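You operate a simulated robot arm through the tools that you are given. There is no shell and no other tool. Be economical: measure what you need, move in short steps, check, and stop when the job is done.

Carry out the task below with a simulated robot arm. There is one attempt and no reset: what you move stays moved.

TASK
Clamp the oil stand's 6 mm roller in its cradle and grease the roller's cap.
Fine: with the brush from the pot on the oil stand, grease from the red tin; put the brush back in that pot and the lid on the tin; the roller stays clamped. Set down upright: brush. A coat counts when it lies all over at full strength: go over it till it gets no stronger.

The check looks at the end state, three seconds after you hand in, the way a careful person would. Anything else that was tipped, shoved, dropped, spilled or broken makes it a failure. A push-on lid holds only when it is set on centred and level and pressed home; a screw cap is set on level and turned clockwise until tight.

THE ROBOT
A 6-joint arm with a two-finger parallel gripper, fixed in place. Base frame: the origin is at the foot of the arm, x ahead of it, y to its left, z up; the work surface is at about z = 80. Readings come in cm, rad, newtons and seconds.
With the tool pointing down near the work surface it reaches from about 26 to 68 cm from the base axis. Its first joint turns from -1.152 to 1.152 rad. Payload 2.9 kg.
Tool frame: the origin (TCP) lies between the finger pads and is the grasp point; the fingertips stand 3 cm ahead of it; z points along the fingers, y is the line along which they close. The gripper opens to 11 cm. The fingers are 2 cm wide and 1 cm thick; the gripper's body (4.8 by 11.2 cm) begins 5.5 cm behind the TCP.
Orientation is that of the tool frame in the base frame, as [roll, pitch, yaw] about the fixed x, y, z axes, in that order (R = Rz(yaw) Ry(pitch) Rx(roll)). With the fingers straight down and closing along the base's y, the tool's x points along the base's -x, its y along +y and its z along -z.

THE INTERFACE
- The arm moves only by the tool send_rows. Its argument "rows" is a list of rows, each an object of numbers (a shift or turn left out is 0, a gripper value left out holds the last): "jaw": the opening, from 0 (shut) to 1 (fully open); "x", "y", "z": the shift along the tool's x, y, z in cm; "wx", "wy", "wz": the turn, a rotation vector about the tool's x, y, z in rad. In form: [{"jaw": .., "x": .., "y": .., "z": .., "wx": .., "wy": .., "wz": ..}, ...]. A call has 1 to 10 rows; each row shifts and turns the commanded pose from where the row before left it, along the tool's axes as they then stand. Each row takes 0.2 s and may step no farther than 5 cm and 0.15 rad from the row before; otherwise, or with a gripper value out of range, the whole call is refused. A pose out of reach is approached as far as the arm can. The call stops where the force on the tool passes 90 N (or 10 N more than at its start, if that is more) or the arm is blocked; 0.2 s more then pass. The fingers move at their own pace (about 10.8 cm/s each) and stop on an object; they squeeze with about 26 N. The grip force told is the motor's: it shows also when the fingers shut on nothing. Time passes only in rows, and 0.2 s behind the last, so rows that do not move let the fingers close. It gives the time, the measured TCP pose, the force on the tool (base axes), the opening and the grip force at its end, in the units of the frame above (readings bear some noise), with the torque about the TCP (base axes, N m) and any sound that the robot's microphone picked up.
- Cameras (640 x 400 px; columns grow to the right, rows downward): "scene" is fixed at [7.89, 44.68, 140.37]; the picture's right is [-0.68, -0.73, 0.00], its down [-0.39, 0.37, -0.84] and it looks along [0.62, -0.57, -0.54] (base axes); focal length 281 px, centre (320, 200). "wrist" rides on the gripper at [7.2, 1.7, -10.3] in the tool frame; the picture's right is [-0.23, 0.97, 0.00], its down [-0.76, -0.18, -0.62] and it looks along [-0.61, -0.14, 0.78] (tool axes); focal length 222 px, centre (320, 200). There is no depth. A picture from a camera that has moved, and an enlarged one, comes with that camera's place and axes in the base frame and with its lens. The place of the scene camera against the robot may be out by one fixed shift of up to 2.5 cm in any direction.
- camera(camera): a new picture of that camera. It takes no simulated time.
- close_up(camera, box): a new picture of the part [left, top, right, bottom] of that camera's present view, enlarged. It takes no simulated time.
- close_job(): hands the job in; it is judged then, once.

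Go step by step. Nothing tells you positions but the pictures and the camera data: compare them with the known pose of the tool, close in by small moves and look again before you grip or let go. The budget is 120 turns and 68 pictures, counting those below and the enlarged ones. Unless the task says otherwise, let go and move clear before handing in, and close with one line.

The tools are called by a JSON object that holds its "fn" and its "kwargs". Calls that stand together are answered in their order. send_rows: Moves the arm, as the interface text tells. Its arguments: {"type":"object","properties":{"rows":{"type":"array"}},"required":["rows"]} The other tools are called the same way: camera (camera) takes a picture; close_up (camera, box) takes an enlarged picture of a part of a camera's view; close_job () hands the job in.

At the start:

```text
time: 0.0
eef_pos: [43.08, -4.26, 123.74]
ee_rot: [-3.141, 0.0, 3.14]
ft_force: [-0.6, 0.6, 0.1]
ft_torque: [-0.01, -0.02, 0.0]
finger_gap: 11.0
gripper_force: 0.1
```

scene: 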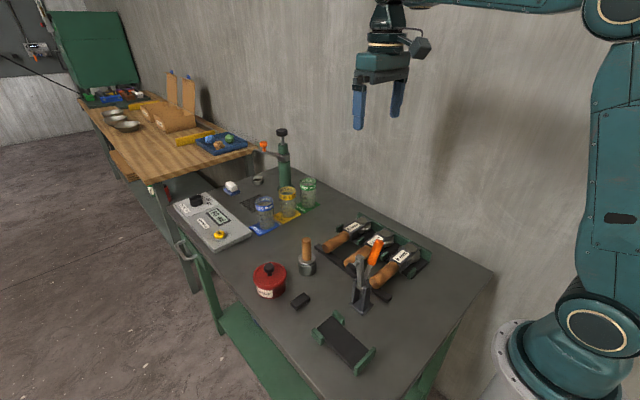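
wrist: 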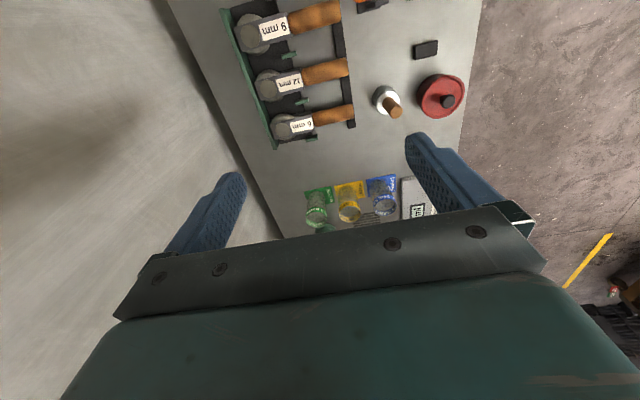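

I see a bench with three labelled rollers in a rack, a clamp with an orange lever, a red tin, a pot with a brush and a green cradle. I'll look closer first.

{"fn": "close_up", "kwargs": {"camera": "scene", "box": [230, 200, 450, 390]}}

{"fn": "close_up", "kwargs": {"camera": "wrist", "box": [210, 0, 490, 170]}}

{"fn": "close_up", "kwargs": {"camera": "scene", "box": [310, 210, 440, 320]}}

```text
2.11 times, centred on (340, 295) of scene
camera zoom: at [7.89, 44.68, 140.37], right [-0.68, -0.73, 0.0], down [-0.39, 0.37, -0.84], along [0.62, -0.57, -0.54], focal length 591 px, centre (278, 0)
```

zoom: 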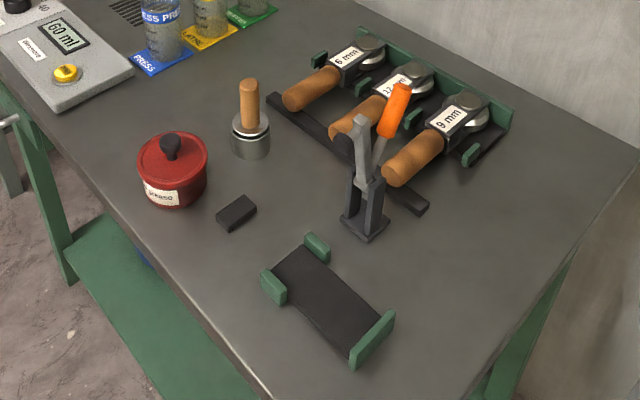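

```text
2.29 times, centred on (350, 85) of wrist
camera zoom: at [35.83, -2.6, 134.11], right [0.23, 0.97, 0.0], down [0.76, -0.18, 0.62], along [0.61, -0.14, -0.78], focal length 508 px, centre (251, 463)
```

zoom: 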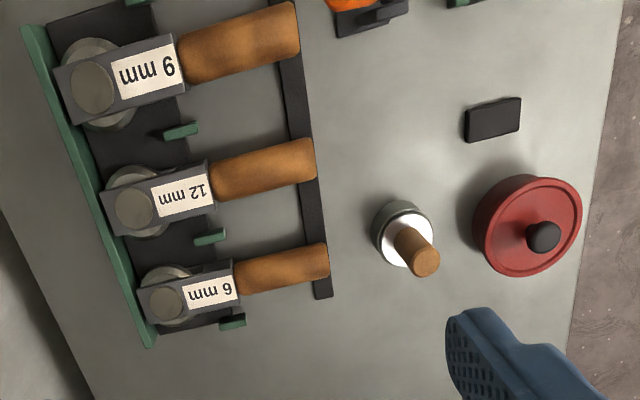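

```text
3.64 times, centred on (375, 265) of scene
camera zoom: at [7.89, 44.68, 140.37], right [-0.68, -0.73, 0.0], down [-0.39, 0.37, -0.84], along [0.62, -0.57, -0.54], focal length 1021 px, centre (120, -36)
```

zoom: 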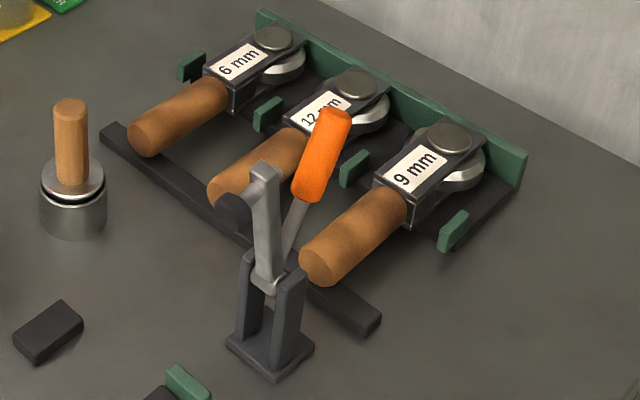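

The rollers lie along y at x≈52 (the one I take for 6 mm), 44 and 35. I'll move for a view of the cradle and clamp, and confirm the labels.

{"fn": "send_rows", "kwargs": {"rows": [{"x": 3, "y": 4}, {"x": 3, "y": 4}, {"x": 3, "y": 4}, {}]}}

{"fn": "camera", "kwargs": {"camera": "wrist"}}

{"fn": "close_up", "kwargs": {"camera": "scene", "box": [330, 215, 430, 290]}}

```text
time: 1.0
eef_pos: [33.84, 7.71, 123.64]
ee_rot: [3.14, 0.0, 3.142]
ft_force: [-0.9, -0.8, -0.8]
ft_torque: [0.01, -0.01, -0.01]
finger_gap: 10.99
gripper_force: 0.0
```

```text
62 pictures are left
camera wrist: at [26.73, 9.42, 134.1], right [0.23, 0.97, 0.0], down [0.76, -0.18, 0.62], along [0.61, -0.14, -0.78], focal length 222 px, centre (320, 200)
```

wrist: 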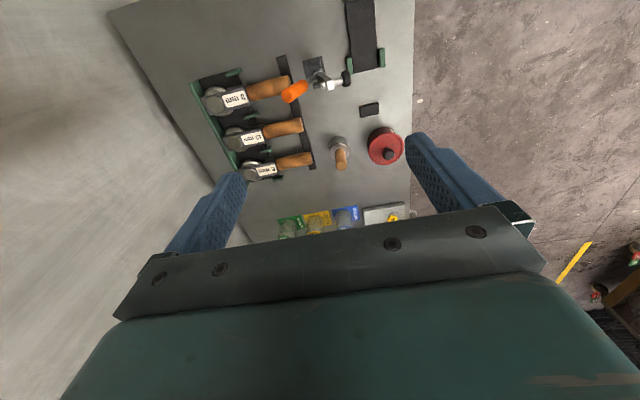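

```text
5.33 times, centred on (380, 252) of scene
camera zoom: at [7.89, 44.68, 140.37], right [-0.68, -0.73, 0.0], down [-0.39, 0.37, -0.84], along [0.62, -0.57, -0.54], focal length 1498 px, centre (0, -80)
```

zoom: 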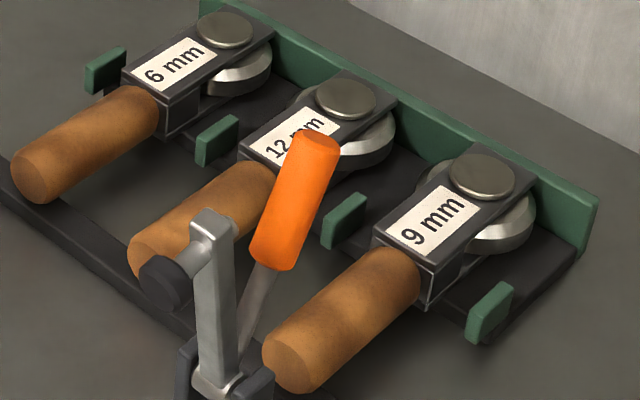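

6 mm is confirmed as the roller farthest along x. Next I turn the wrist to view the cradle and clamp.

{"fn": "send_rows", "kwargs": {"rows": [{"wz": 0.15, "y": 0.5}, {"wz": 0.15, "y": 0.5}, {"wz": 0.15, "y": 0.5}, {"wz": 0.15, "y": 0.5}, {"wz": 0.15, "y": 0.5}, {"wz": 0.15}, {"wz": 0.15}, {"wz": 0.15}, {"wz": 0.15}, {"wz": 0.15}]}}

{"fn": "send_rows", "kwargs": {"rows": [{"wz": 0.071}, {"x": 2, "z": 2}, {"x": 2, "z": 2}, {}]}}

{"fn": "camera", "kwargs": {"camera": "wrist"}}

```text
time: 3.2
eef_pos: [34.74, 10.01, 123.68]
ee_rot: [3.141, -0.002, 1.641]
ft_force: [-0.1, -0.2, 0.2]
ft_torque: [-0.02, 0.0, -0.02]
finger_gap: 10.99
gripper_force: 0.0
```

```text
time: 4.2
eef_pos: [34.69, 14.08, 119.72]
ee_rot: [-3.142, 0.001, 1.57]
ft_force: [0.4, 0.5, 0.1]
ft_torque: [-0.01, -0.03, 0.0]
finger_gap: 10.99
gripper_force: 0.1
```

```text
60 pictures are left
camera wrist: at [36.47, 21.25, 130.1], right [0.97, -0.23, 0.0], down [-0.18, -0.76, 0.62], along [-0.14, -0.61, -0.78], focal length 222 px, centre (320, 200)
```

wrist: 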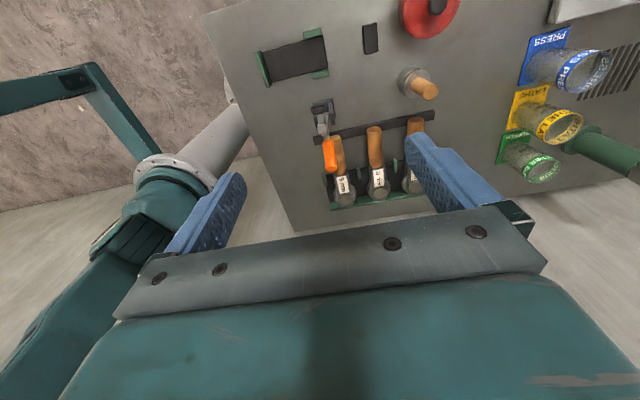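

{"fn": "close_up", "kwargs": {"camera": "wrist", "box": [240, 10, 440, 160]}}

{"fn": "close_up", "kwargs": {"camera": "scene", "box": [300, 240, 420, 380]}}

```text
2.67 times, centred on (340, 85) of wrist
camera zoom: at [36.47, 21.25, 130.1], right [0.97, -0.23, 0.0], down [-0.18, -0.76, 0.62], along [-0.14, -0.61, -0.78], focal length 592 px, centre (267, 507)
```

zoom: 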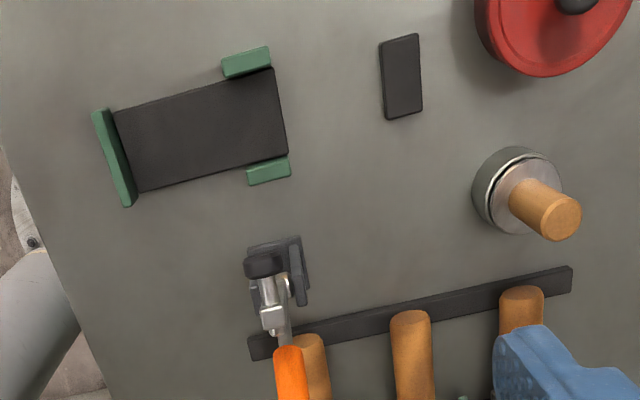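

```text
2.86 times, centred on (360, 310) of scene
camera zoom: at [7.89, 44.68, 140.37], right [-0.68, -0.73, 0.0], down [-0.39, 0.37, -0.84], along [0.62, -0.57, -0.54], focal length 802 px, centre (206, -114)
```

zoom: 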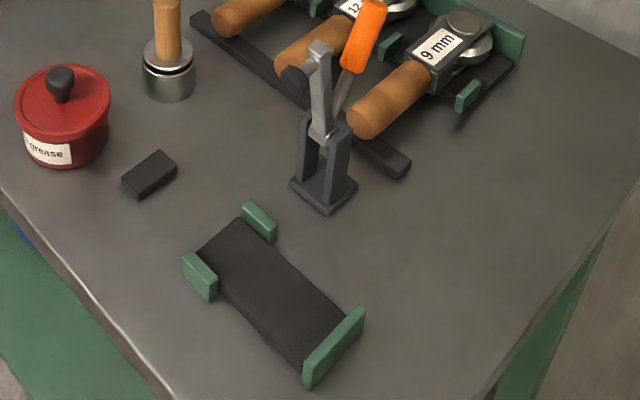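

The cradle lies along x (end wall at x≈24.3, posts at x≈35, axis y≈16.9), with a handle rest at x≈44.8 and the clamp at about (34.7, 6.7). Next I look at the 6 mm roller from above.

{"fn": "send_rows", "kwargs": {"rows": [{"x": -3.8, "y": 2.7, "z": 2}, {"x": -3.8, "y": 2.7, "z": 2}, {"x": -3.8, "y": 2.7, "z": 2}, {"x": -3.8, "y": 2.7, "z": 2}, {"x": -3.8, "y": 2.7, "z": 2}, {}]}}

{"fn": "close_up", "kwargs": {"camera": "wrist", "box": [200, 0, 480, 210]}}

```text
refused: row 1 steps farther than a row can; nothing moved
```

```text
1.90 times, centred on (340, 105) of wrist
camera zoom: at [36.47, 21.25, 130.1], right [0.97, -0.23, 0.0], down [-0.18, -0.76, 0.62], along [-0.14, -0.61, -0.78], focal length 423 px, centre (282, 381)
```

zoom: 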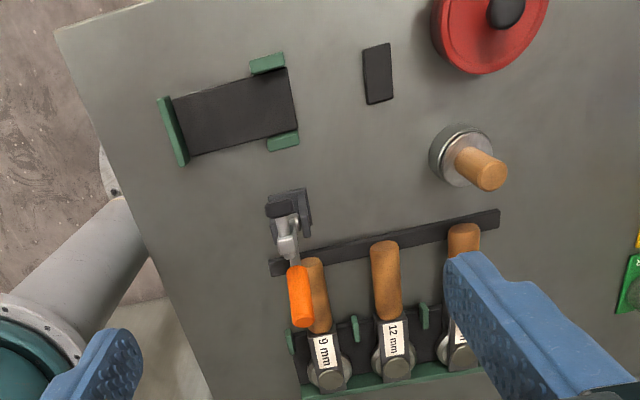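

The step was too long, so I'll use smaller steps.

{"fn": "send_rows", "kwargs": {"rows": [{"x": -2.7, "y": 2.0, "z": 1.7}, {"x": -2.7, "y": 2.0, "z": 1.7}, {"x": -2.7, "y": 2.0, "z": 1.7}, {"x": -2.7, "y": 2.0, "z": 1.7}, {"x": -2.7, "y": 2.0, "z": 1.7}, {"x": -2.7, "y": 2.0, "z": 1.7}, {"x": -2.7, "y": 2.0, "z": 1.7}, {}]}}

{"fn": "close_up", "kwargs": {"camera": "wrist", "box": [180, 0, 480, 210]}}

```text
time: 6.0
eef_pos: [48.79, -4.66, 107.75]
ee_rot: [3.141, 0.0, 1.572]
ft_force: [-0.4, 0.4, -0.3]
ft_torque: [-0.05, 0.03, 0.01]
finger_gap: 11.0
gripper_force: 0.1
```

```text
1.90 times, centred on (330, 105) of wrist
camera zoom: at [50.57, 2.52, 118.17], right [0.97, -0.23, 0.0], down [-0.18, -0.76, 0.62], along [-0.14, -0.61, -0.78], focal length 423 px, centre (301, 381)
```

zoom: 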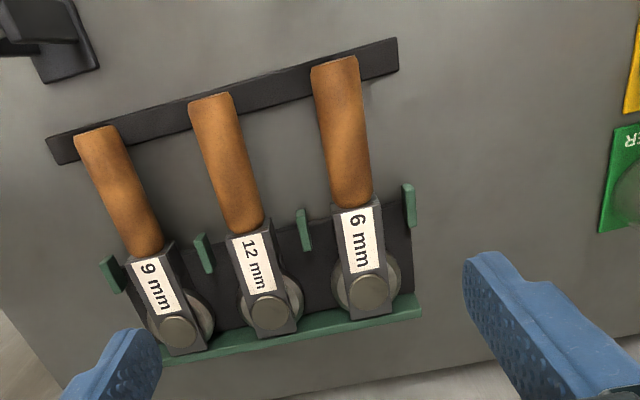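

The 6 mm handle runs along y at x≈52.4, from y≈-8 to 1, with its centre at z≈83. I'll turn the tool to yaw -1.57 so the later turn into the cradle ends at the home yaw.

{"fn": "send_rows", "kwargs": {"rows": [{"wz": -0.15}, {"wz": -0.15}, {"wz": -0.15}, {"wz": -0.15}, {"wz": -0.15}, {"wz": -0.15}, {"wz": -0.15}, {"wz": -0.15}, {"wz": -0.15}, {"wz": -0.15}]}}

{"fn": "send_rows", "kwargs": {"rows": [{"wz": -0.15}, {"wz": -0.15}, {"wz": -0.15}, {"wz": -0.15}, {"wz": -0.15}, {"wz": -0.15}, {"wz": -0.15}, {"wz": -0.15}, {"wz": -0.15}, {"wz": -0.15}]}}

{"fn": "send_rows", "kwargs": {"rows": [{"wz": -0.1416}, {"jaw": 0.45}, {}]}}

{"fn": "close_up", "kwargs": {"camera": "wrist", "box": [180, 0, 480, 210]}}

```text
time: 8.2
eef_pos: [48.74, -4.8, 107.72]
ee_rot: [-3.141, 0.0, 3.072]
ft_force: [0.1, -0.1, 0.0]
ft_torque: [-0.02, -0.01, 0.01]
finger_gap: 11.04
gripper_force: 0.0
```

```text
time: 10.4
eef_pos: [48.84, -4.8, 107.82]
ee_rot: [3.141, 0.0, -1.712]
ft_force: [0.2, -0.1, -0.1]
ft_torque: [-0.01, -0.01, 0.0]
finger_gap: 10.99
gripper_force: 0.1
```

```text
time: 11.2
eef_pos: [48.91, -4.71, 107.77]
ee_rot: [3.14, 0.002, -1.571]
ft_force: [0.4, 0.7, -0.2]
ft_torque: [0.0, 0.0, 0.0]
finger_gap: 4.93
gripper_force: 0.1
```

```text
1.90 times, centred on (330, 105) of wrist
camera zoom: at [47.18, -12.05, 118.23], right [-0.97, 0.23, 0.0], down [0.18, 0.76, 0.62], along [0.14, 0.61, -0.78], focal length 423 px, centre (301, 381)
```

zoom: 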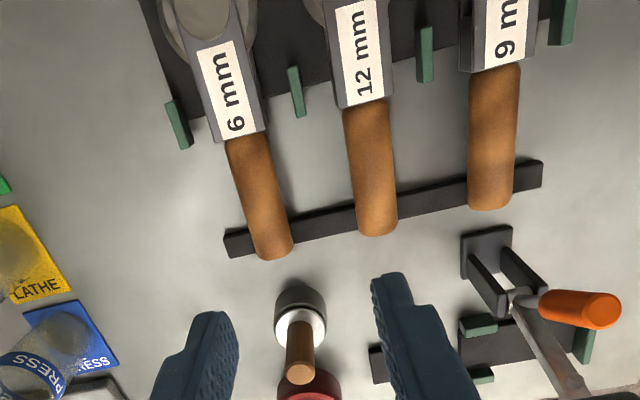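

Axis confirmed at x≈52.4. I'll go to above the handle and check the alignment.

{"fn": "send_rows", "kwargs": {"rows": [{"y": -3.5, "x": 1.1}, {"z": 4.5}, {"z": 4.5}, {"z": 4.5}, {"z": 4.5}, {"z": 1.0}, {}]}}

{"fn": "camera", "kwargs": {"camera": "wrist"}}

{"fn": "close_up", "kwargs": {"camera": "scene", "box": [290, 180, 430, 290]}}

```text
time: 12.8
eef_pos: [52.19, -5.84, 89.04]
ee_rot: [3.141, 0.0, -1.572]
ft_force: [0.8, 0.1, -0.3]
ft_torque: [0.0, 0.02, -0.03]
finger_gap: 4.94
gripper_force: 0.1
```

```text
54 pictures are left
camera wrist: at [50.5, -13.15, 99.31], right [-0.97, 0.23, 0.0], down [0.18, 0.76, 0.62], along [0.14, 0.61, -0.78], focal length 222 px, centre (320, 200)
```

wrist: 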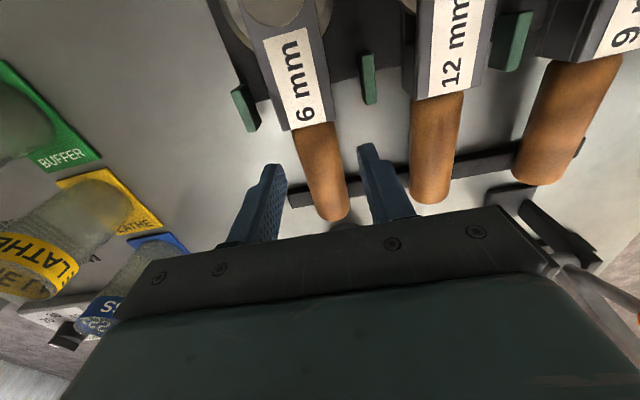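

```text
3.64 times, centred on (360, 235) of scene
camera zoom: at [7.89, 44.68, 140.37], right [-0.68, -0.73, 0.0], down [-0.39, 0.37, -0.84], along [0.62, -0.57, -0.54], focal length 1021 px, centre (174, 73)
```

zoom: 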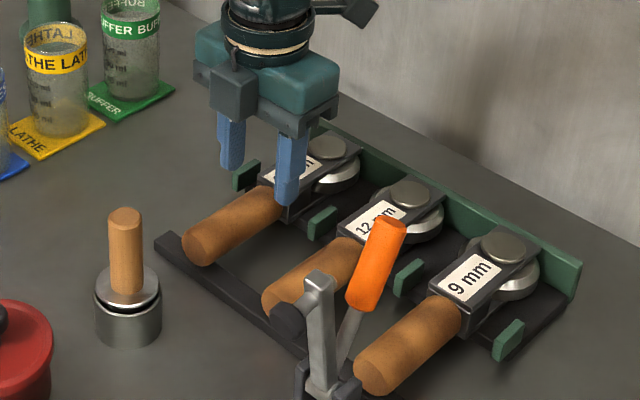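

The fingers straddle the handle, so I'll lower and grip.

{"fn": "send_rows", "kwargs": {"rows": [{"z": 2.5}, {"z": 1.5}, {"z": 0.8}, {"jaw": 0.0}, {"jaw": 0.0}, {"jaw": 0.0}]}}

{"fn": "close_up", "kwargs": {"camera": "scene", "box": [290, 180, 430, 290]}}

```text
time: 14.2
eef_pos: [52.32, -5.94, 84.01]
ee_rot: [3.141, 0.001, -1.575]
ft_force: [1.5, -0.3, 0.1]
ft_torque: [0.02, -0.04, 0.08]
finger_gap: 3.24
gripper_force: 26.1
```

```text
3.64 times, centred on (360, 235) of scene
camera zoom: at [7.9, 44.68, 140.37], right [-0.68, -0.73, 0.0], down [-0.39, 0.37, -0.84], along [0.62, -0.57, -0.54], focal length 1021 px, centre (174, 73)
```

zoom: 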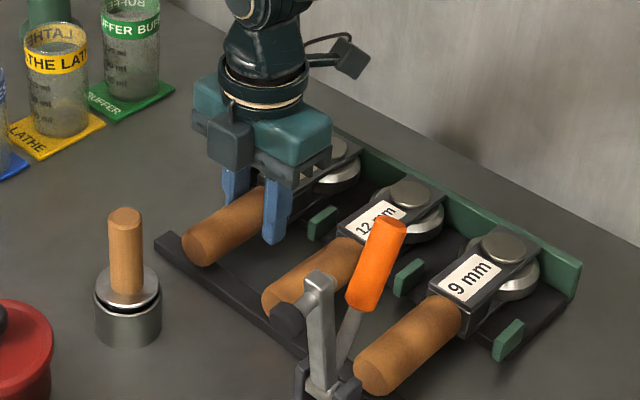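

Gripped at 3.24 cm. I'll lift straight up.

{"fn": "send_rows", "kwargs": {"rows": [{"z": -1}, {"z": -2}, {"z": -4}, {"z": -4}, {"z": -4}, {}]}}

{"fn": "camera", "kwargs": {"camera": "wrist"}}

{"fn": "camera", "kwargs": {"camera": "scene"}}

```text
time: 15.6
eef_pos: [52.44, -5.94, 98.87]
ee_rot: [-3.141, -0.001, -1.572]
ft_force: [0.5, -0.5, -3.9]
ft_torque: [0.18, -0.01, 0.11]
finger_gap: 3.24
gripper_force: 26.3
```

```text
51 pictures are left
camera wrist: at [50.73, -13.23, 109.22], right [-0.97, 0.23, 0.0], down [0.18, 0.76, 0.62], along [0.14, 0.61, -0.78], focal length 222 px, centre (320, 200)
```

wrist: 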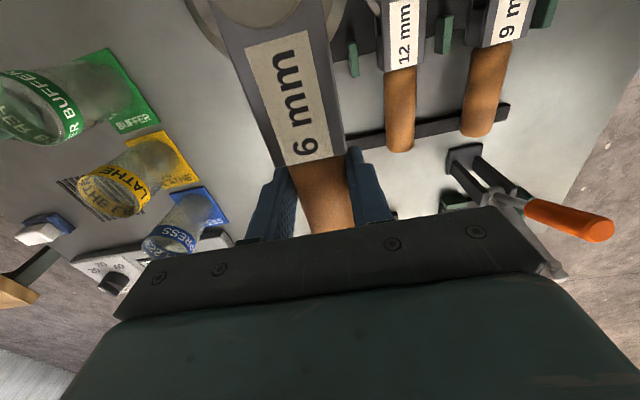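

```text
50 pictures are left
```

scene: 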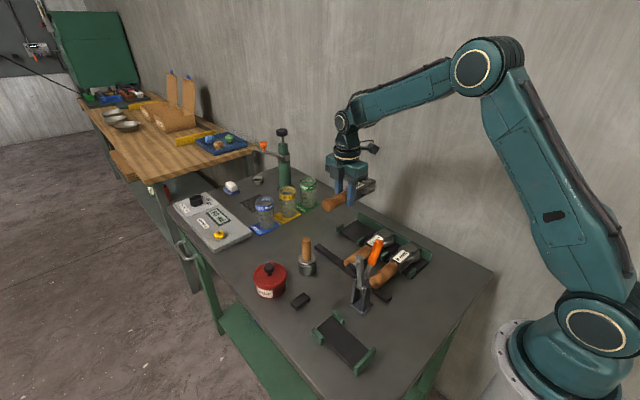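

Held firmly. I'll rise, turn the head toward -x, and bring it over the cradle at height.

{"fn": "send_rows", "kwargs": {"rows": [{"z": -4.5, "wz": 0.0}, {"z": -4.5, "wz": 0.15}, {"wz": 0.15}, {"wz": 0.15}, {"wz": 0.15}, {"wz": 0.15}, {"wz": 0.15}, {"wz": 0.15}, {"wz": 0.15}, {"wz": 0.15}]}}

{"fn": "send_rows", "kwargs": {"rows": [{"wz": 0.15}, {"wz": 0.071}, {"x": 2, "y": 3.2}, {"x": 2, "y": 3.2}, {"x": 2, "y": 3.2}, {"x": 2, "y": 3.2}, {"x": 2, "y": 3.2}, {"x": 2, "y": 3.2}, {"x": 2.5, "y": 3.4}, {}]}}

{"fn": "camera", "kwargs": {"camera": "wrist"}}

{"fn": "camera", "kwargs": {"camera": "scene"}}

```text
time: 17.8
eef_pos: [52.22, -5.82, 107.95]
ee_rot: [3.141, -0.001, -2.925]
ft_force: [0.8, 0.1, -3.9]
ft_torque: [0.08, -0.13, -0.07]
finger_gap: 3.23
gripper_force: 26.2
```

```text
time: 20.0
eef_pos: [37.8, 16.84, 107.92]
ee_rot: [-3.141, 0.0, 3.141]
ft_force: [-0.4, 0.0, -4.7]
ft_torque: [-0.02, -0.14, 0.12]
finger_gap: 3.22
gripper_force: 25.9
```

```text
49 pictures are left
camera wrist: at [30.54, 18.47, 118.33], right [0.23, 0.97, 0.0], down [0.76, -0.18, 0.62], along [0.61, -0.14, -0.78], focal length 222 px, centre (320, 200)
```

wrist: 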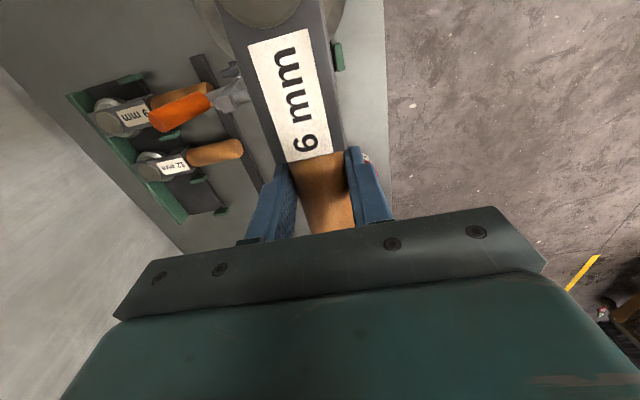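

```text
48 pictures are left
```

scene: 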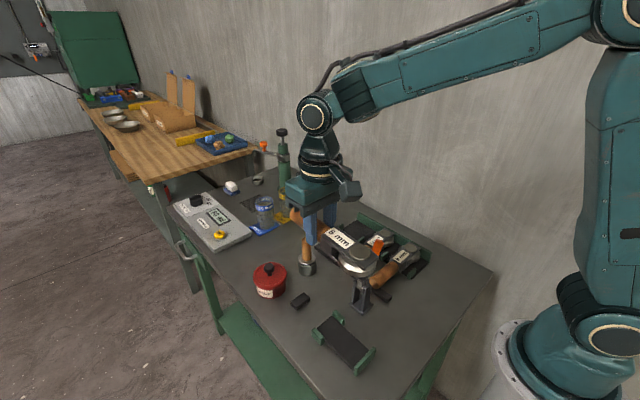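

The cradle post is confirmed at (34.9, 20.1). The open clamp pad at (34.2, 12, 97.6) would be close to the gripper, so I'll set down ~2 cm short and regrip farther back. First I lower partway and check.

{"fn": "send_rows", "kwargs": {"rows": [{"x": -1.8}, {"z": 4.5}, {"z": 4.5}, {"z": 4.5}, {"z": 4}, {"z": 2}, {}]}}

{"fn": "camera", "kwargs": {"camera": "wrist"}}

{"fn": "close_up", "kwargs": {"camera": "scene", "box": [260, 220, 420, 380]}}

```text
time: 21.6
eef_pos: [39.53, 16.78, 88.5]
ee_rot: [-3.141, -0.001, -3.142]
ft_force: [-0.9, 0.0, -4.5]
ft_torque: [0.0, -0.17, -0.06]
finger_gap: 3.23
gripper_force: 25.9
```

```text
47 pictures are left
camera wrist: at [32.29, 18.48, 98.79], right [0.23, 0.97, 0.0], down [0.76, -0.18, 0.62], along [0.61, -0.14, -0.78], focal length 222 px, centre (320, 200)
```

wrist: 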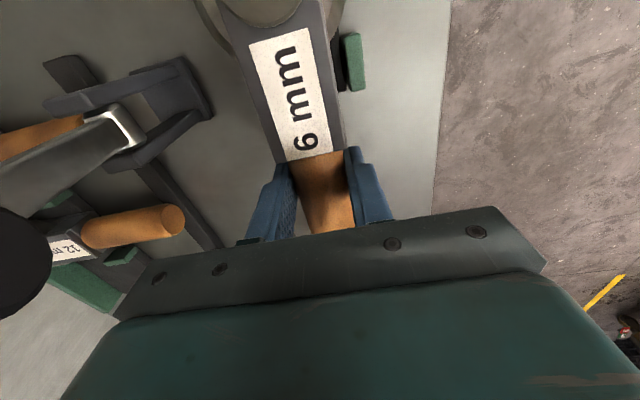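

```text
2.50 times, centred on (340, 300) of scene
camera zoom: at [7.9, 44.68, 140.37], right [-0.68, -0.73, 0.0], down [-0.39, 0.37, -0.84], along [0.62, -0.57, -0.54], focal length 702 px, centre (270, -50)
```

zoom: 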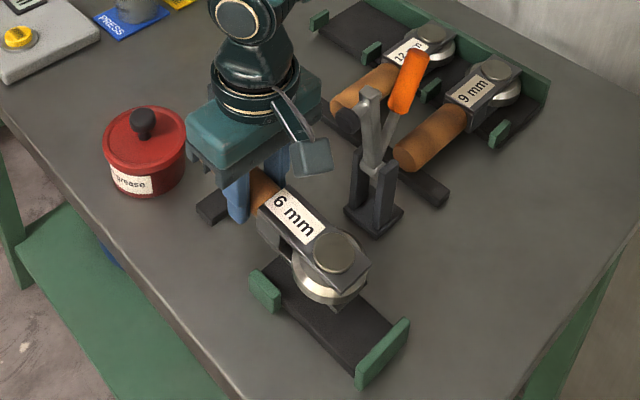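

It lines up, so I'll lower to contact.

{"fn": "send_rows", "kwargs": {"rows": [{"z": 2}, {"z": 1.3}, {"z": 0.6}, {"z": 0.4}, {}]}}

{"fn": "close_up", "kwargs": {"camera": "scene", "box": [260, 220, 420, 380]}}

```text
time: 22.8
eef_pos: [39.52, 16.78, 84.34]
ee_rot: [3.14, 0.0, 3.141]
ft_force: [1.3, 0.6, 0.4]
ft_torque: [0.05, 0.36, -0.09]
finger_gap: 3.22
gripper_force: 25.9
```

```text
2.50 times, centred on (340, 300) of scene
camera zoom: at [7.89, 44.68, 140.37], right [-0.68, -0.73, 0.0], down [-0.39, 0.37, -0.84], along [0.62, -0.57, -0.54], focal length 702 px, centre (270, -50)
```

zoom: 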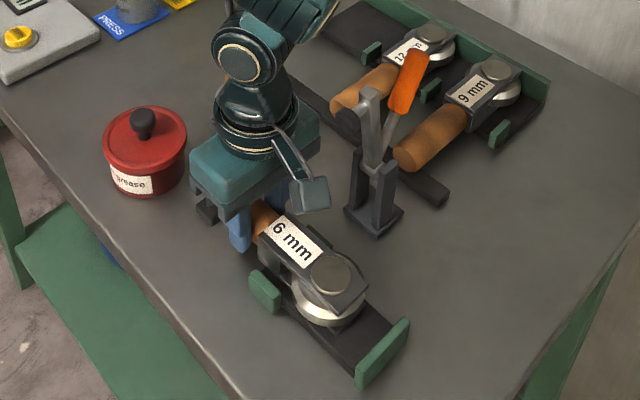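

The force shows it has touched down. I'll open, rise, move back along the handle and regrip.

{"fn": "send_rows", "kwargs": {"rows": [{"jaw": 0.45}, {"jaw": 0.45}, {"z": -1}, {"z": -4}, {"x": -2.8}, {}]}}

{"fn": "camera", "kwargs": {"camera": "wrist"}}

{"fn": "close_up", "kwargs": {"camera": "scene", "box": [260, 220, 420, 380]}}

```text
time: 24.2
eef_pos: [42.34, 16.64, 89.25]
ee_rot: [-3.141, 0.001, -3.141]
ft_force: [0.2, -0.2, 0.2]
ft_torque: [-0.02, 0.03, 0.0]
finger_gap: 4.97
gripper_force: 0.1
```

```text
44 pictures are left
camera wrist: at [35.2, 18.33, 99.72], right [0.23, 0.97, 0.0], down [0.76, -0.18, 0.62], along [0.61, -0.14, -0.78], focal length 222 px, centre (320, 200)
```

wrist: 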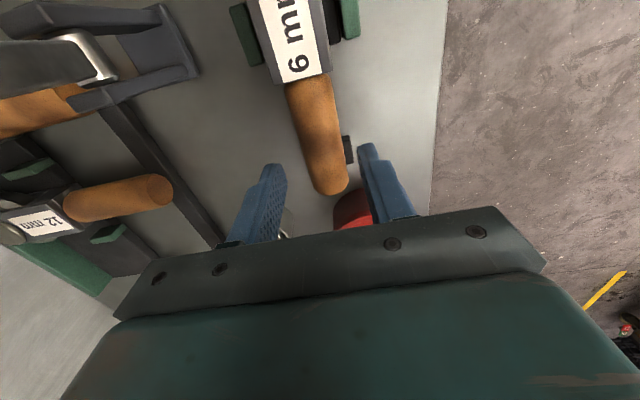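

```text
2.50 times, centred on (340, 300) of scene
camera zoom: at [7.89, 44.68, 140.37], right [-0.68, -0.73, 0.0], down [-0.39, 0.37, -0.84], along [0.62, -0.57, -0.54], focal length 702 px, centre (270, -50)
```

zoom: 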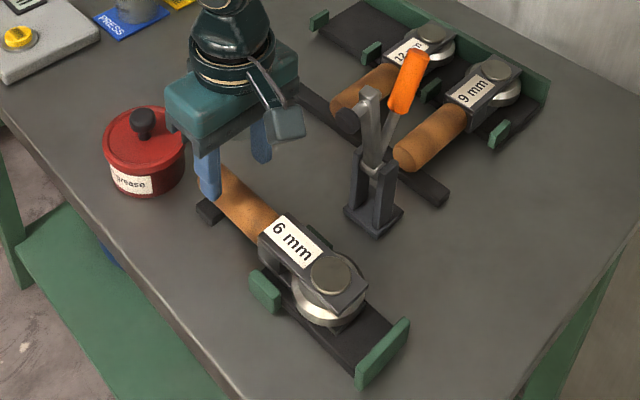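

The handle axis is at y≈16.9. I'll lower, grip, lift 0.6 cm, slide 2 cm toward the end wall and set down.

{"fn": "send_rows", "kwargs": {"rows": [{"y": 0.2, "z": 2.5}, {"z": 2.4}, {"z": 0.2}, {"jaw": 0}, {"jaw": 0}, {"jaw": 0}]}}

{"fn": "send_rows", "kwargs": {"rows": [{"z": -0.8}, {"x": 0.7}, {"x": 0.7}, {"x": 0.6}, {"z": 0.5}, {"z": 0.4}, {}]}}

{"fn": "camera", "kwargs": {"camera": "wrist"}}

{"fn": "close_up", "kwargs": {"camera": "scene", "box": [260, 220, 420, 380]}}

```text
time: 25.6
eef_pos: [42.39, 16.79, 84.01]
ee_rot: [3.14, 0.002, 3.141]
ft_force: [0.0, 0.8, 0.2]
ft_torque: [0.0, -0.14, -0.09]
finger_gap: 3.21
gripper_force: 26.1
```

```text
time: 27.2
eef_pos: [40.41, 16.8, 83.97]
ee_rot: [3.142, 0.0, -3.141]
ft_force: [-1.2, -2.9, 11.4]
ft_torque: [-0.1, 0.62, 0.31]
finger_gap: 3.22
gripper_force: 25.8
```

```text
42 pictures are left
camera wrist: at [33.19, 18.48, 94.43], right [0.23, 0.97, 0.0], down [0.76, -0.18, 0.62], along [0.61, -0.14, -0.78], focal length 222 px, centre (320, 200)
```

wrist: 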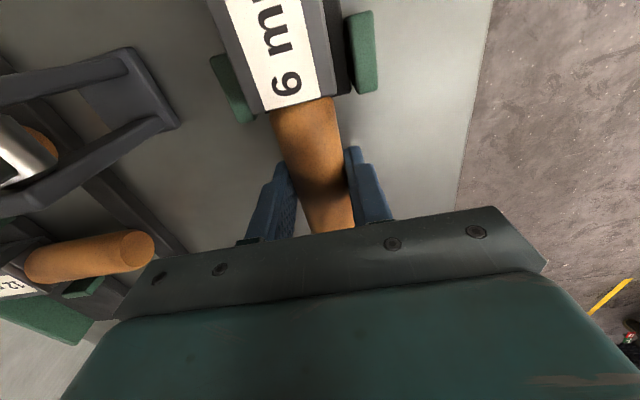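

```text
2.50 times, centred on (340, 300) of scene
camera zoom: at [7.87, 44.67, 140.37], right [-0.68, -0.73, 0.0], down [-0.39, 0.37, -0.84], along [0.62, -0.57, -0.54], focal length 702 px, centre (270, -50)
```

zoom: 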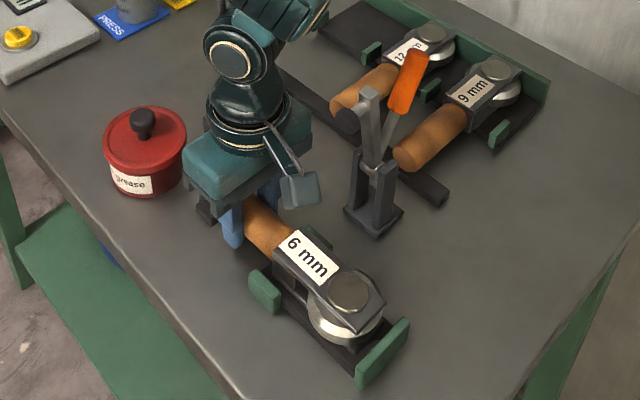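

The roller sits between the posts with its head just short of the end wall, like in the rack. I'll release and rise clear.

{"fn": "send_rows", "kwargs": {"rows": [{"jaw": 0.45}, {"jaw": 0.45}, {"z": -3}, {"x": -2, "z": -4.4}, {"z": -4.5}, {"z": -4.5}, {"jaw": 0, "z": -4}, {}]}}

{"fn": "camera", "kwargs": {"camera": "wrist"}}

{"fn": "close_up", "kwargs": {"camera": "scene", "box": [280, 220, 440, 380]}}

```text
time: 29.0
eef_pos: [42.23, 17.08, 104.55]
ee_rot: [3.141, -0.001, 3.14]
ft_force: [-0.9, 0.1, -0.3]
ft_torque: [-0.05, 0.03, 0.03]
finger_gap: 0.0
gripper_force: 25.8
```

```text
40 pictures are left
camera wrist: at [35.05, 18.64, 114.91], right [0.23, 0.97, 0.0], down [0.76, -0.18, 0.62], along [0.61, -0.14, -0.78], focal length 222 px, centre (320, 200)
```

wrist: 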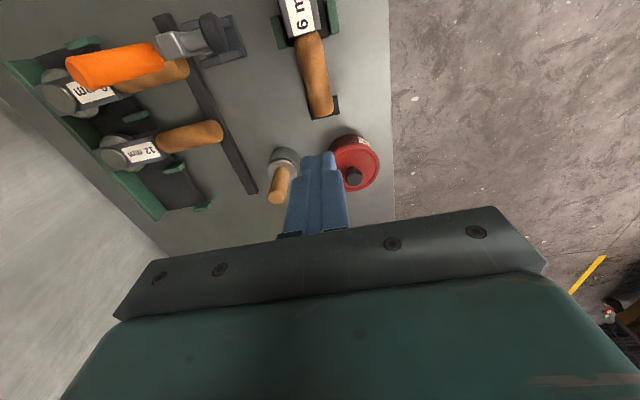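

```text
2.50 times, centred on (360, 300) of scene
camera zoom: at [7.89, 44.68, 140.37], right [-0.68, -0.73, 0.0], down [-0.39, 0.37, -0.84], along [0.62, -0.57, -0.54], focal length 702 px, centre (220, -50)
```

zoom: 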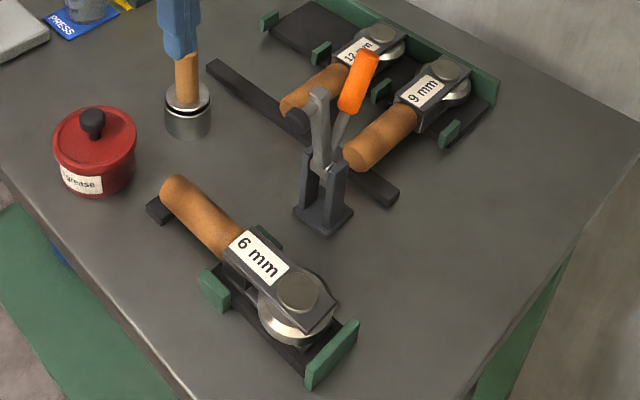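

The roller lies seated. The lever leans to -y from its pivot near (34, 7.5, 88), with the orange grip from about (5.1, z 94) to (3.2, z 99). I'll go behind it with closed fingers, ready to push it toward +y.

{"fn": "send_rows", "kwargs": {"rows": [{"z": -2, "y": -2}, {"z": -2.5, "y": -3}, {"x": 2, "y": -3.5}, {"x": 2, "y": -3.5}, {"x": 2, "y": -3.5}, {"x": 2.2, "y": -1.1}, {"z": 4}, {"z": 4}, {"z": 3}, {}]}}

{"fn": "close_up", "kwargs": {"camera": "scene", "box": [290, 200, 450, 330]}}

{"fn": "camera", "kwargs": {"camera": "wrist"}}

```text
time: 31.2
eef_pos: [34.12, 0.19, 97.92]
ee_rot: [3.14, 0.002, -3.141]
ft_force: [0.7, 0.5, 0.3]
ft_torque: [0.01, 0.0, 0.02]
finger_gap: 0.01
gripper_force: 26.0
```

```text
3.08 times, centred on (370, 265) of scene
camera zoom: at [7.89, 44.68, 140.37], right [-0.68, -0.73, 0.0], down [-0.39, 0.37, -0.84], along [0.62, -0.57, -0.54], focal length 864 px, centre (166, 0)
```

zoom: 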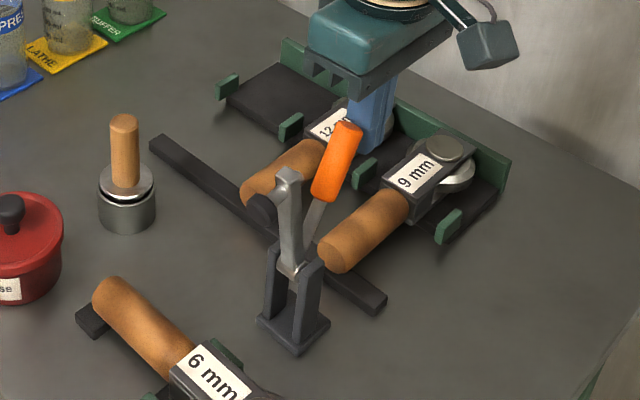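

```text
37 pictures are left
camera wrist: at [26.86, 1.84, 108.34], right [0.23, 0.97, 0.0], down [0.76, -0.18, 0.62], along [0.61, -0.14, -0.78], focal length 222 px, centre (320, 200)
```

wrist: 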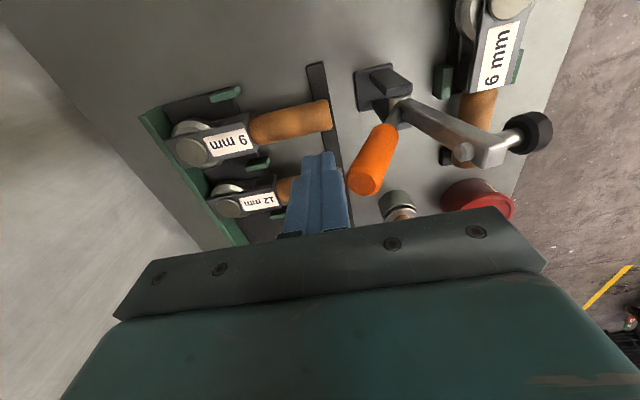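

The fingers are just behind the lever. I'll push it toward +y in small steps.

{"fn": "send_rows", "kwargs": {"rows": [{"x": 0.4, "y": 0.8}, {"y": 0.8}, {"y": 0.8}, {"y": 0.8}, {"y": 0.8}, {"y": 0.8}, {"y": 0.8}]}}

{"fn": "close_up", "kwargs": {"camera": "scene", "box": [290, 200, 450, 330]}}

```text
time: 32.8
eef_pos: [33.78, 5.96, 98.05]
ee_rot: [3.141, -0.001, -3.142]
ft_force: [1.1, -0.5, 0.8]
ft_torque: [0.02, -0.01, -0.03]
finger_gap: 0.0
gripper_force: 25.8
```

```text
3.08 times, centred on (370, 265) of scene
camera zoom: at [7.89, 44.68, 140.37], right [-0.68, -0.73, 0.0], down [-0.39, 0.37, -0.84], along [0.62, -0.57, -0.54], focal length 864 px, centre (166, 0)
```

zoom: 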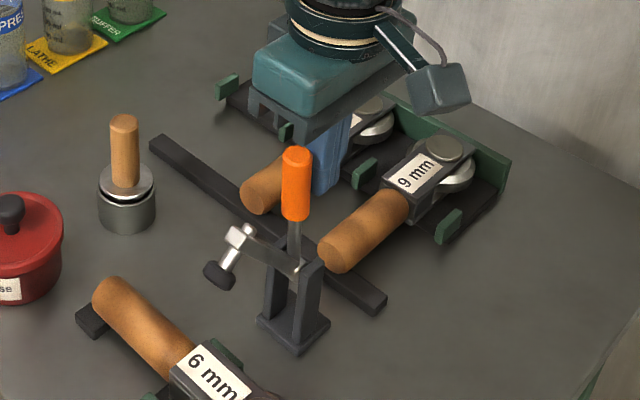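

Lever is upright and the arm is swinging down. I'll continue.

{"fn": "send_rows", "kwargs": {"rows": [{"y": 0.8}, {"y": 0.8, "z": 0.2}, {"y": 0.8, "z": 0.3}, {"y": 0.7, "z": 0.4}]}}

{"fn": "close_up", "kwargs": {"camera": "scene", "box": [290, 200, 450, 360]}}

```text
time: 33.8
eef_pos: [33.79, 9.04, 97.02]
ee_rot: [-3.141, 0.0, 3.141]
ft_force: [0.3, 0.2, 0.3]
ft_torque: [-0.01, -0.01, -0.03]
finger_gap: 0.01
gripper_force: 26.0
```

```text
2.50 times, centred on (370, 280) of scene
camera zoom: at [7.89, 44.68, 140.37], right [-0.68, -0.73, 0.0], down [-0.39, 0.37, -0.84], along [0.62, -0.57, -0.54], focal length 702 px, centre (195, 0)
```

zoom: 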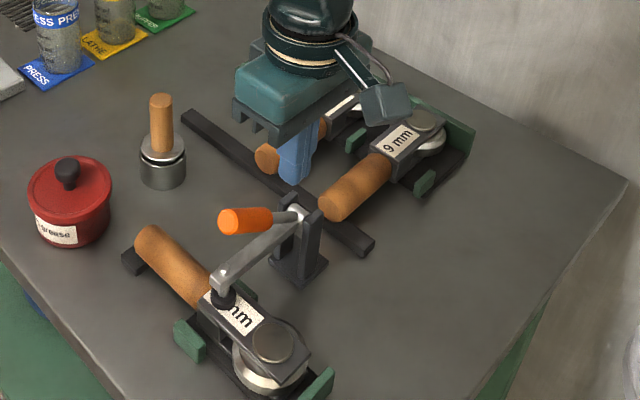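

The clamp swung over and the pad is at the roller frame; the lever now leans toward +y. I'll move above it, look, and press it home.

{"fn": "send_rows", "kwargs": {"rows": [{"z": -4}, {"z": -4}, {}]}}

{"fn": "camera", "kwargs": {"camera": "wrist"}}

{"fn": "close_up", "kwargs": {"camera": "scene", "box": [310, 250, 410, 380]}}

```text
time: 34.6
eef_pos: [34.01, 9.04, 104.96]
ee_rot: [3.141, 0.001, 3.141]
ft_force: [-0.9, 0.4, 0.4]
ft_torque: [-0.03, 0.03, -0.02]
finger_gap: 0.03
gripper_force: 26.0
```

```text
34 pictures are left
camera wrist: at [26.73, 10.66, 115.35], right [0.23, 0.97, 0.0], down [0.76, -0.18, 0.62], along [0.61, -0.14, -0.78], focal length 222 px, centre (320, 200)
```

wrist: 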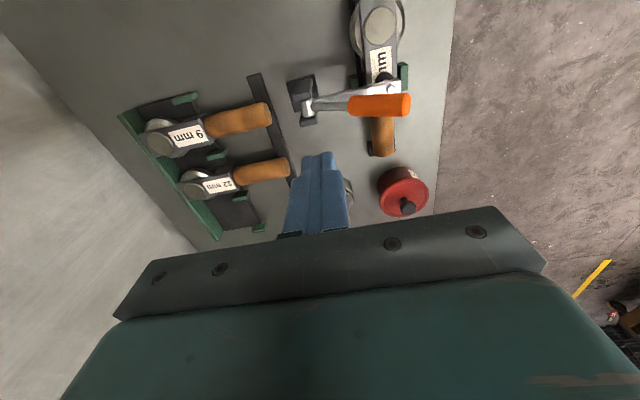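

```text
3.08 times, centred on (360, 315) of scene
camera zoom: at [7.89, 44.68, 140.37], right [-0.68, -0.73, 0.0], down [-0.39, 0.37, -0.84], along [0.62, -0.57, -0.54], focal length 864 px, centre (197, -154)
```

zoom: 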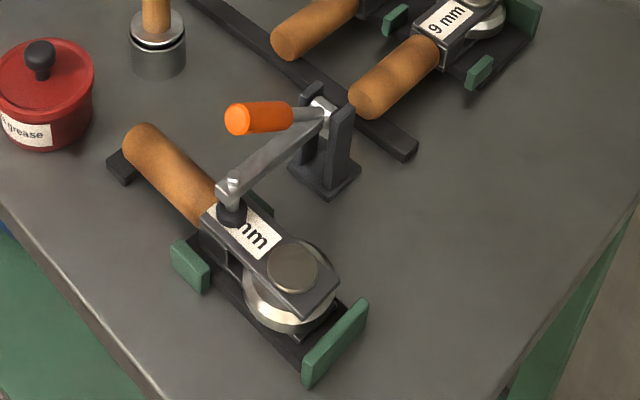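

The pad rests on the frame. I'll press on the orange grip gently to make sure it's locked.

{"fn": "send_rows", "kwargs": {"rows": [{"x": 0.2, "y": 3.3}, {"y": 3.2}, {"z": 3}, {"z": 2.4}, {"z": 0.5}, {"z": 0.4}, {}]}}

```text
time: 36.2
eef_pos: [33.59, 15.52, 98.6]
ee_rot: [-3.141, -0.001, 3.141]
ft_force: [0.4, 0.3, -0.1]
ft_torque: [0.01, 0.01, 0.03]
finger_gap: 0.01
gripper_force: 25.8
```

{"fn": "send_rows", "kwargs": {"rows": [{"z": 0.4}, {"z": 0.3}]}}

{"fn": "send_rows", "kwargs": {"rows": [{"z": 0.3}, {"z": 0.3}]}}

{"fn": "close_up", "kwargs": {"camera": "scene", "box": [290, 220, 450, 380]}}

```text
time: 36.8
eef_pos: [33.54, 15.61, 98.25]
ee_rot: [3.136, 0.004, -3.141]
ft_force: [-15.8, -5.9, 56.7]
ft_torque: [0.34, 0.25, 0.14]
finger_gap: 0.0
gripper_force: 26.1
```

```text
time: 37.3
eef_pos: [33.66, 15.65, 98.36]
ee_rot: [3.138, 0.01, -3.141]
ft_force: [-12.1, -6.7, 25.1]
ft_torque: [0.01, 0.27, 0.07]
finger_gap: 0.0
gripper_force: 25.8
stopped in row 2: the force on the tool passed its limit at 95 N (the readings are from after the stop); the commanded pose is now the measured one
```

```text
2.50 times, centred on (370, 300) of scene
camera zoom: at [7.83, 44.65, 140.38], right [-0.68, -0.73, 0.0], down [-0.39, 0.37, -0.84], along [0.62, -0.57, -0.54], focal length 702 px, centre (195, -50)
```

zoom: 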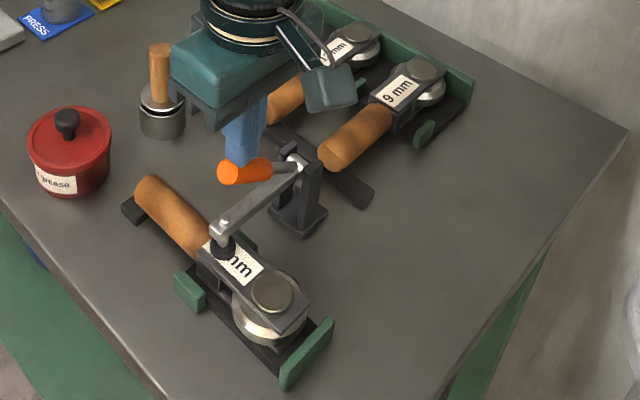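

The lever is firmly at its stop, so the roller is clamped. Next I lift off and go look at the tin and brush pot.

{"fn": "send_rows", "kwargs": {"rows": [{"z": -4}, {"z": -4}, {"x": -4, "y": 0}, {"x": -4, "y": 0}, {"x": -4}, {"x": -4, "jaw": 0.5}, {"x": -3}, {}]}}

{"fn": "close_up", "kwargs": {"camera": "wrist", "box": [160, 0, 480, 200]}}

```text
time: 39.1
eef_pos: [52.74, 15.61, 106.17]
ee_rot: [3.135, 0.009, 3.14]
ft_force: [0.0, -1.2, -1.0]
ft_torque: [0.01, 0.01, -0.01]
finger_gap: 5.49
gripper_force: 0.0
```

```text
2.00 times, centred on (320, 100) of wrist
camera zoom: at [45.52, 17.22, 116.56], right [0.23, 0.97, 0.01], down [0.76, -0.18, 0.63], along [0.61, -0.14, -0.78], focal length 444 px, centre (320, 400)
```

zoom: 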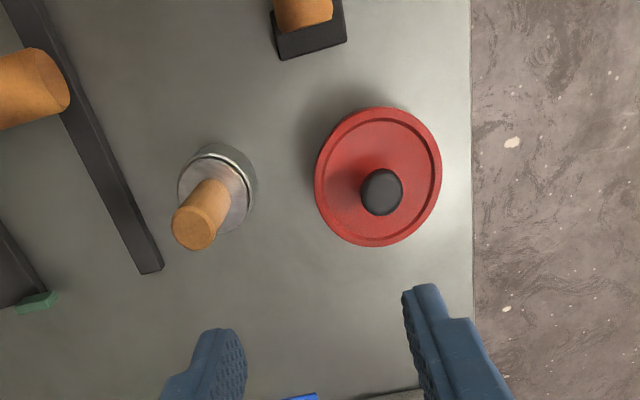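

Tin lid centre about (53, 19.4), knob ~2.4 cm wide. I'll level the tool, move above it and lower partway.

{"fn": "send_rows", "kwargs": {"rows": [{"wx": 0.0066, "wy": 0.009, "x": -0.3, "y": 3.8}, {"z": 4}, {"z": 4}, {"z": 2}, {}]}}

{"fn": "camera", "kwargs": {"camera": "wrist"}}

{"fn": "close_up", "kwargs": {"camera": "scene", "box": [220, 180, 340, 310]}}

```text
time: 40.3
eef_pos: [53.09, 19.36, 96.25]
ee_rot: [-3.141, -0.002, 3.141]
ft_force: [0.2, -0.1, 0.1]
ft_torque: [0.0, 0.03, -0.01]
finger_gap: 5.49
gripper_force: 0.1
```

```text
30 pictures are left
camera wrist: at [45.85, 20.99, 106.61], right [0.23, 0.97, 0.0], down [0.76, -0.18, 0.62], along [0.61, -0.14, -0.78], focal length 222 px, centre (320, 200)
```

wrist: 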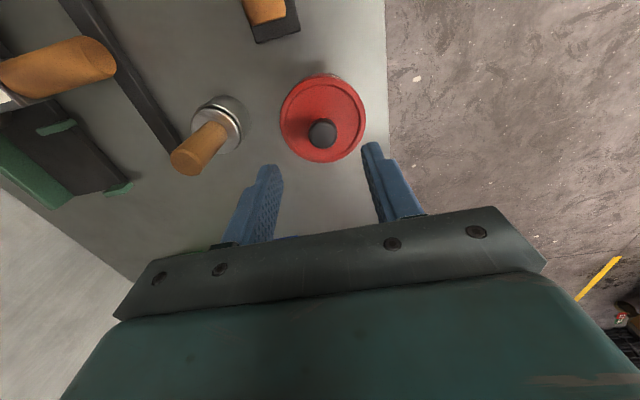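

```text
3.08 times, centred on (280, 245) of scene
camera zoom: at [7.89, 44.68, 140.37], right [-0.68, -0.73, 0.0], down [-0.39, 0.37, -0.84], along [0.62, -0.57, -0.54], focal length 864 px, centre (443, 62)
```

zoom: 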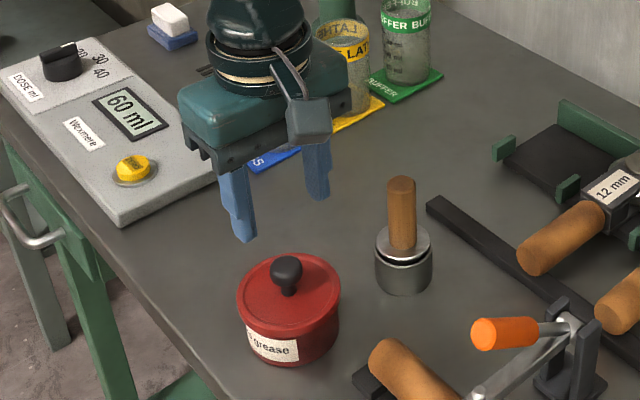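

Knob about (53.2, 19.5) with its top near z 87.3. I'll lower so the tips surround it and grip.

{"fn": "send_rows", "kwargs": {"rows": [{"x": -0.1, "y": 0.12, "z": 4}, {"z": 2.5}, {"z": 1.1}, {}]}}

{"fn": "close_up", "kwargs": {"camera": "scene", "box": [230, 220, 310, 310]}}

```text
time: 41.3
eef_pos: [53.11, 19.49, 88.74]
ee_rot: [-3.139, 0.0, 3.141]
ft_force: [-0.9, 0.3, -0.4]
ft_torque: [0.01, 0.0, 0.0]
finger_gap: 5.5
gripper_force: 0.2
```

```text
4.44 times, centred on (270, 265) of scene
camera zoom: at [7.89, 44.68, 140.37], right [-0.68, -0.73, 0.0], down [-0.39, 0.37, -0.84], along [0.62, -0.57, -0.54], focal length 1248 px, centre (542, -89)
```

zoom: 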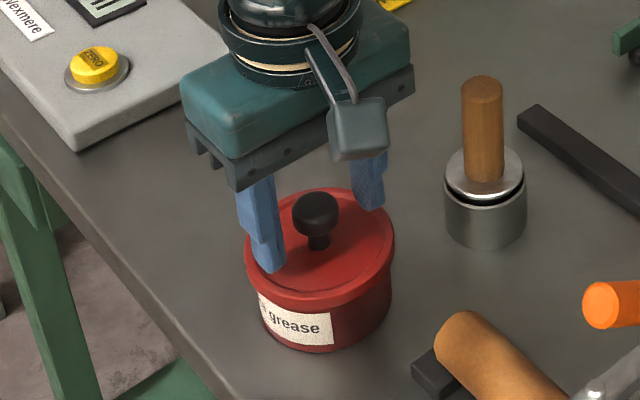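

Well centred. I'll close on the knob and pull straight up.

{"fn": "send_rows", "kwargs": {"rows": [{"z": 0.2, "jaw": 0.5}, {"jaw": 0}, {"jaw": 0}, {"jaw": 0}]}}

{"fn": "send_rows", "kwargs": {"rows": [{"z": -0.5}, {"z": -0.5}, {"z": -1}, {"z": -2}, {"z": -3}, {"z": -3}, {}]}}

{"fn": "close_up", "kwargs": {"camera": "scene", "box": [220, 180, 340, 310]}}

```text
time: 42.3
eef_pos: [53.12, 19.56, 88.51]
ee_rot: [-3.139, 0.0, 3.141]
ft_force: [0.1, 0.3, 0.5]
ft_torque: [0.02, -0.03, 0.02]
finger_gap: 2.37
gripper_force: 25.8
heard: snap
```

```text
time: 43.9
eef_pos: [52.95, 19.65, 98.47]
ee_rot: [-3.139, 0.0, 3.141]
ft_force: [0.6, 0.5, -1.0]
ft_torque: [0.0, 0.01, 0.02]
finger_gap: 2.38
gripper_force: 25.4
```

```text
3.08 times, centred on (280, 245) of scene
camera zoom: at [7.89, 44.68, 140.37], right [-0.68, -0.73, 0.0], down [-0.39, 0.37, -0.84], along [0.62, -0.57, -0.54], focal length 864 px, centre (443, 62)
```

zoom: 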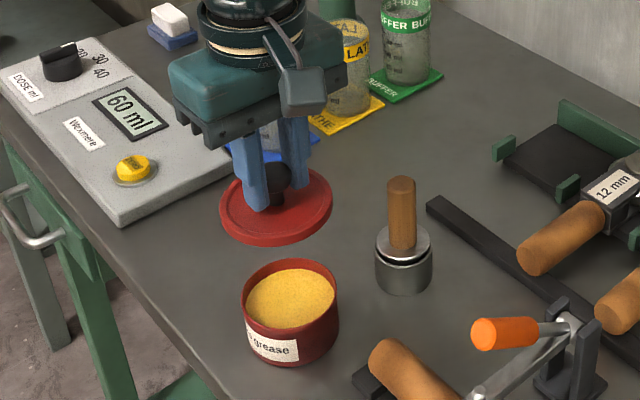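

Lid is off and held level. I'll set it on the free bench area at about (62, 14.5), away from everything.

{"fn": "send_rows", "kwargs": {"rows": [{"x": -3, "y": -1.7}, {"x": -3, "y": -1.7}, {"x": -3, "y": -1.7}, {"z": 4}, {"z": 4}, {"z": 3}, {"z": 1.2}, {}]}}

{"fn": "close_up", "kwargs": {"camera": "scene", "box": [220, 180, 340, 310]}}

```text
time: 45.7
eef_pos: [62.14, 14.45, 86.31]
ee_rot: [-3.139, 0.001, -3.141]
ft_force: [0.5, 0.2, -0.7]
ft_torque: [-0.03, 0.01, 0.0]
finger_gap: 2.38
gripper_force: 26.0
```

```text
3.08 times, centred on (280, 245) of scene
camera zoom: at [7.89, 44.68, 140.37], right [-0.68, -0.73, 0.0], down [-0.39, 0.37, -0.84], along [0.62, -0.57, -0.54], focal length 864 px, centre (443, 62)
```

zoom: 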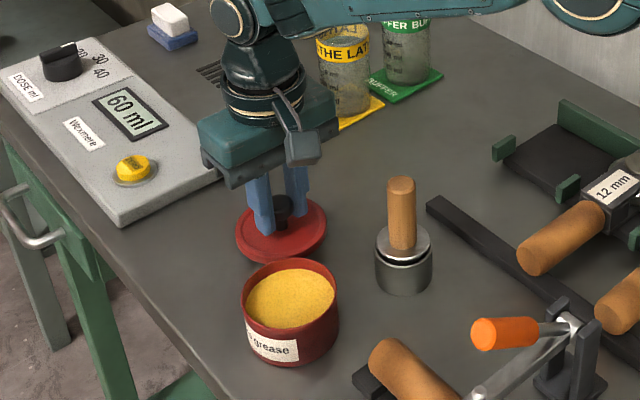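

{"fn": "send_rows", "kwargs": {"rows": [{"z": 0.8}, {"z": 0.5}, {"z": 0.3}, {}]}}

```text
time: 46.7
eef_pos: [61.97, 14.24, 84.79]
ee_rot: [-3.139, -0.001, -3.141]
ft_force: [-0.5, -0.1, -0.8]
ft_torque: [-0.01, -0.01, 0.02]
finger_gap: 2.36
gripper_force: 25.9
```

{"fn": "send_rows", "kwargs": {"rows": [{"z": 0.25}, {"z": 0.25}]}}

{"fn": "send_rows", "kwargs": {"rows": [{"z": 0.2}, {"z": 0.2}]}}

```text
time: 47.3
eef_pos: [62.07, 14.37, 84.41]
ee_rot: [-3.139, 0.001, 3.141]
ft_force: [-6.2, -1.1, 10.5]
ft_torque: [-0.03, 0.14, 0.01]
finger_gap: 2.39
gripper_force: 26.2
```

```text
time: 47.9
eef_pos: [62.15, 14.4, 84.21]
ee_rot: [-3.142, 0.007, 3.139]
ft_force: [-11.1, -5.9, 34.6]
ft_torque: [-0.14, 0.09, -0.07]
finger_gap: 2.4
gripper_force: 25.7
```

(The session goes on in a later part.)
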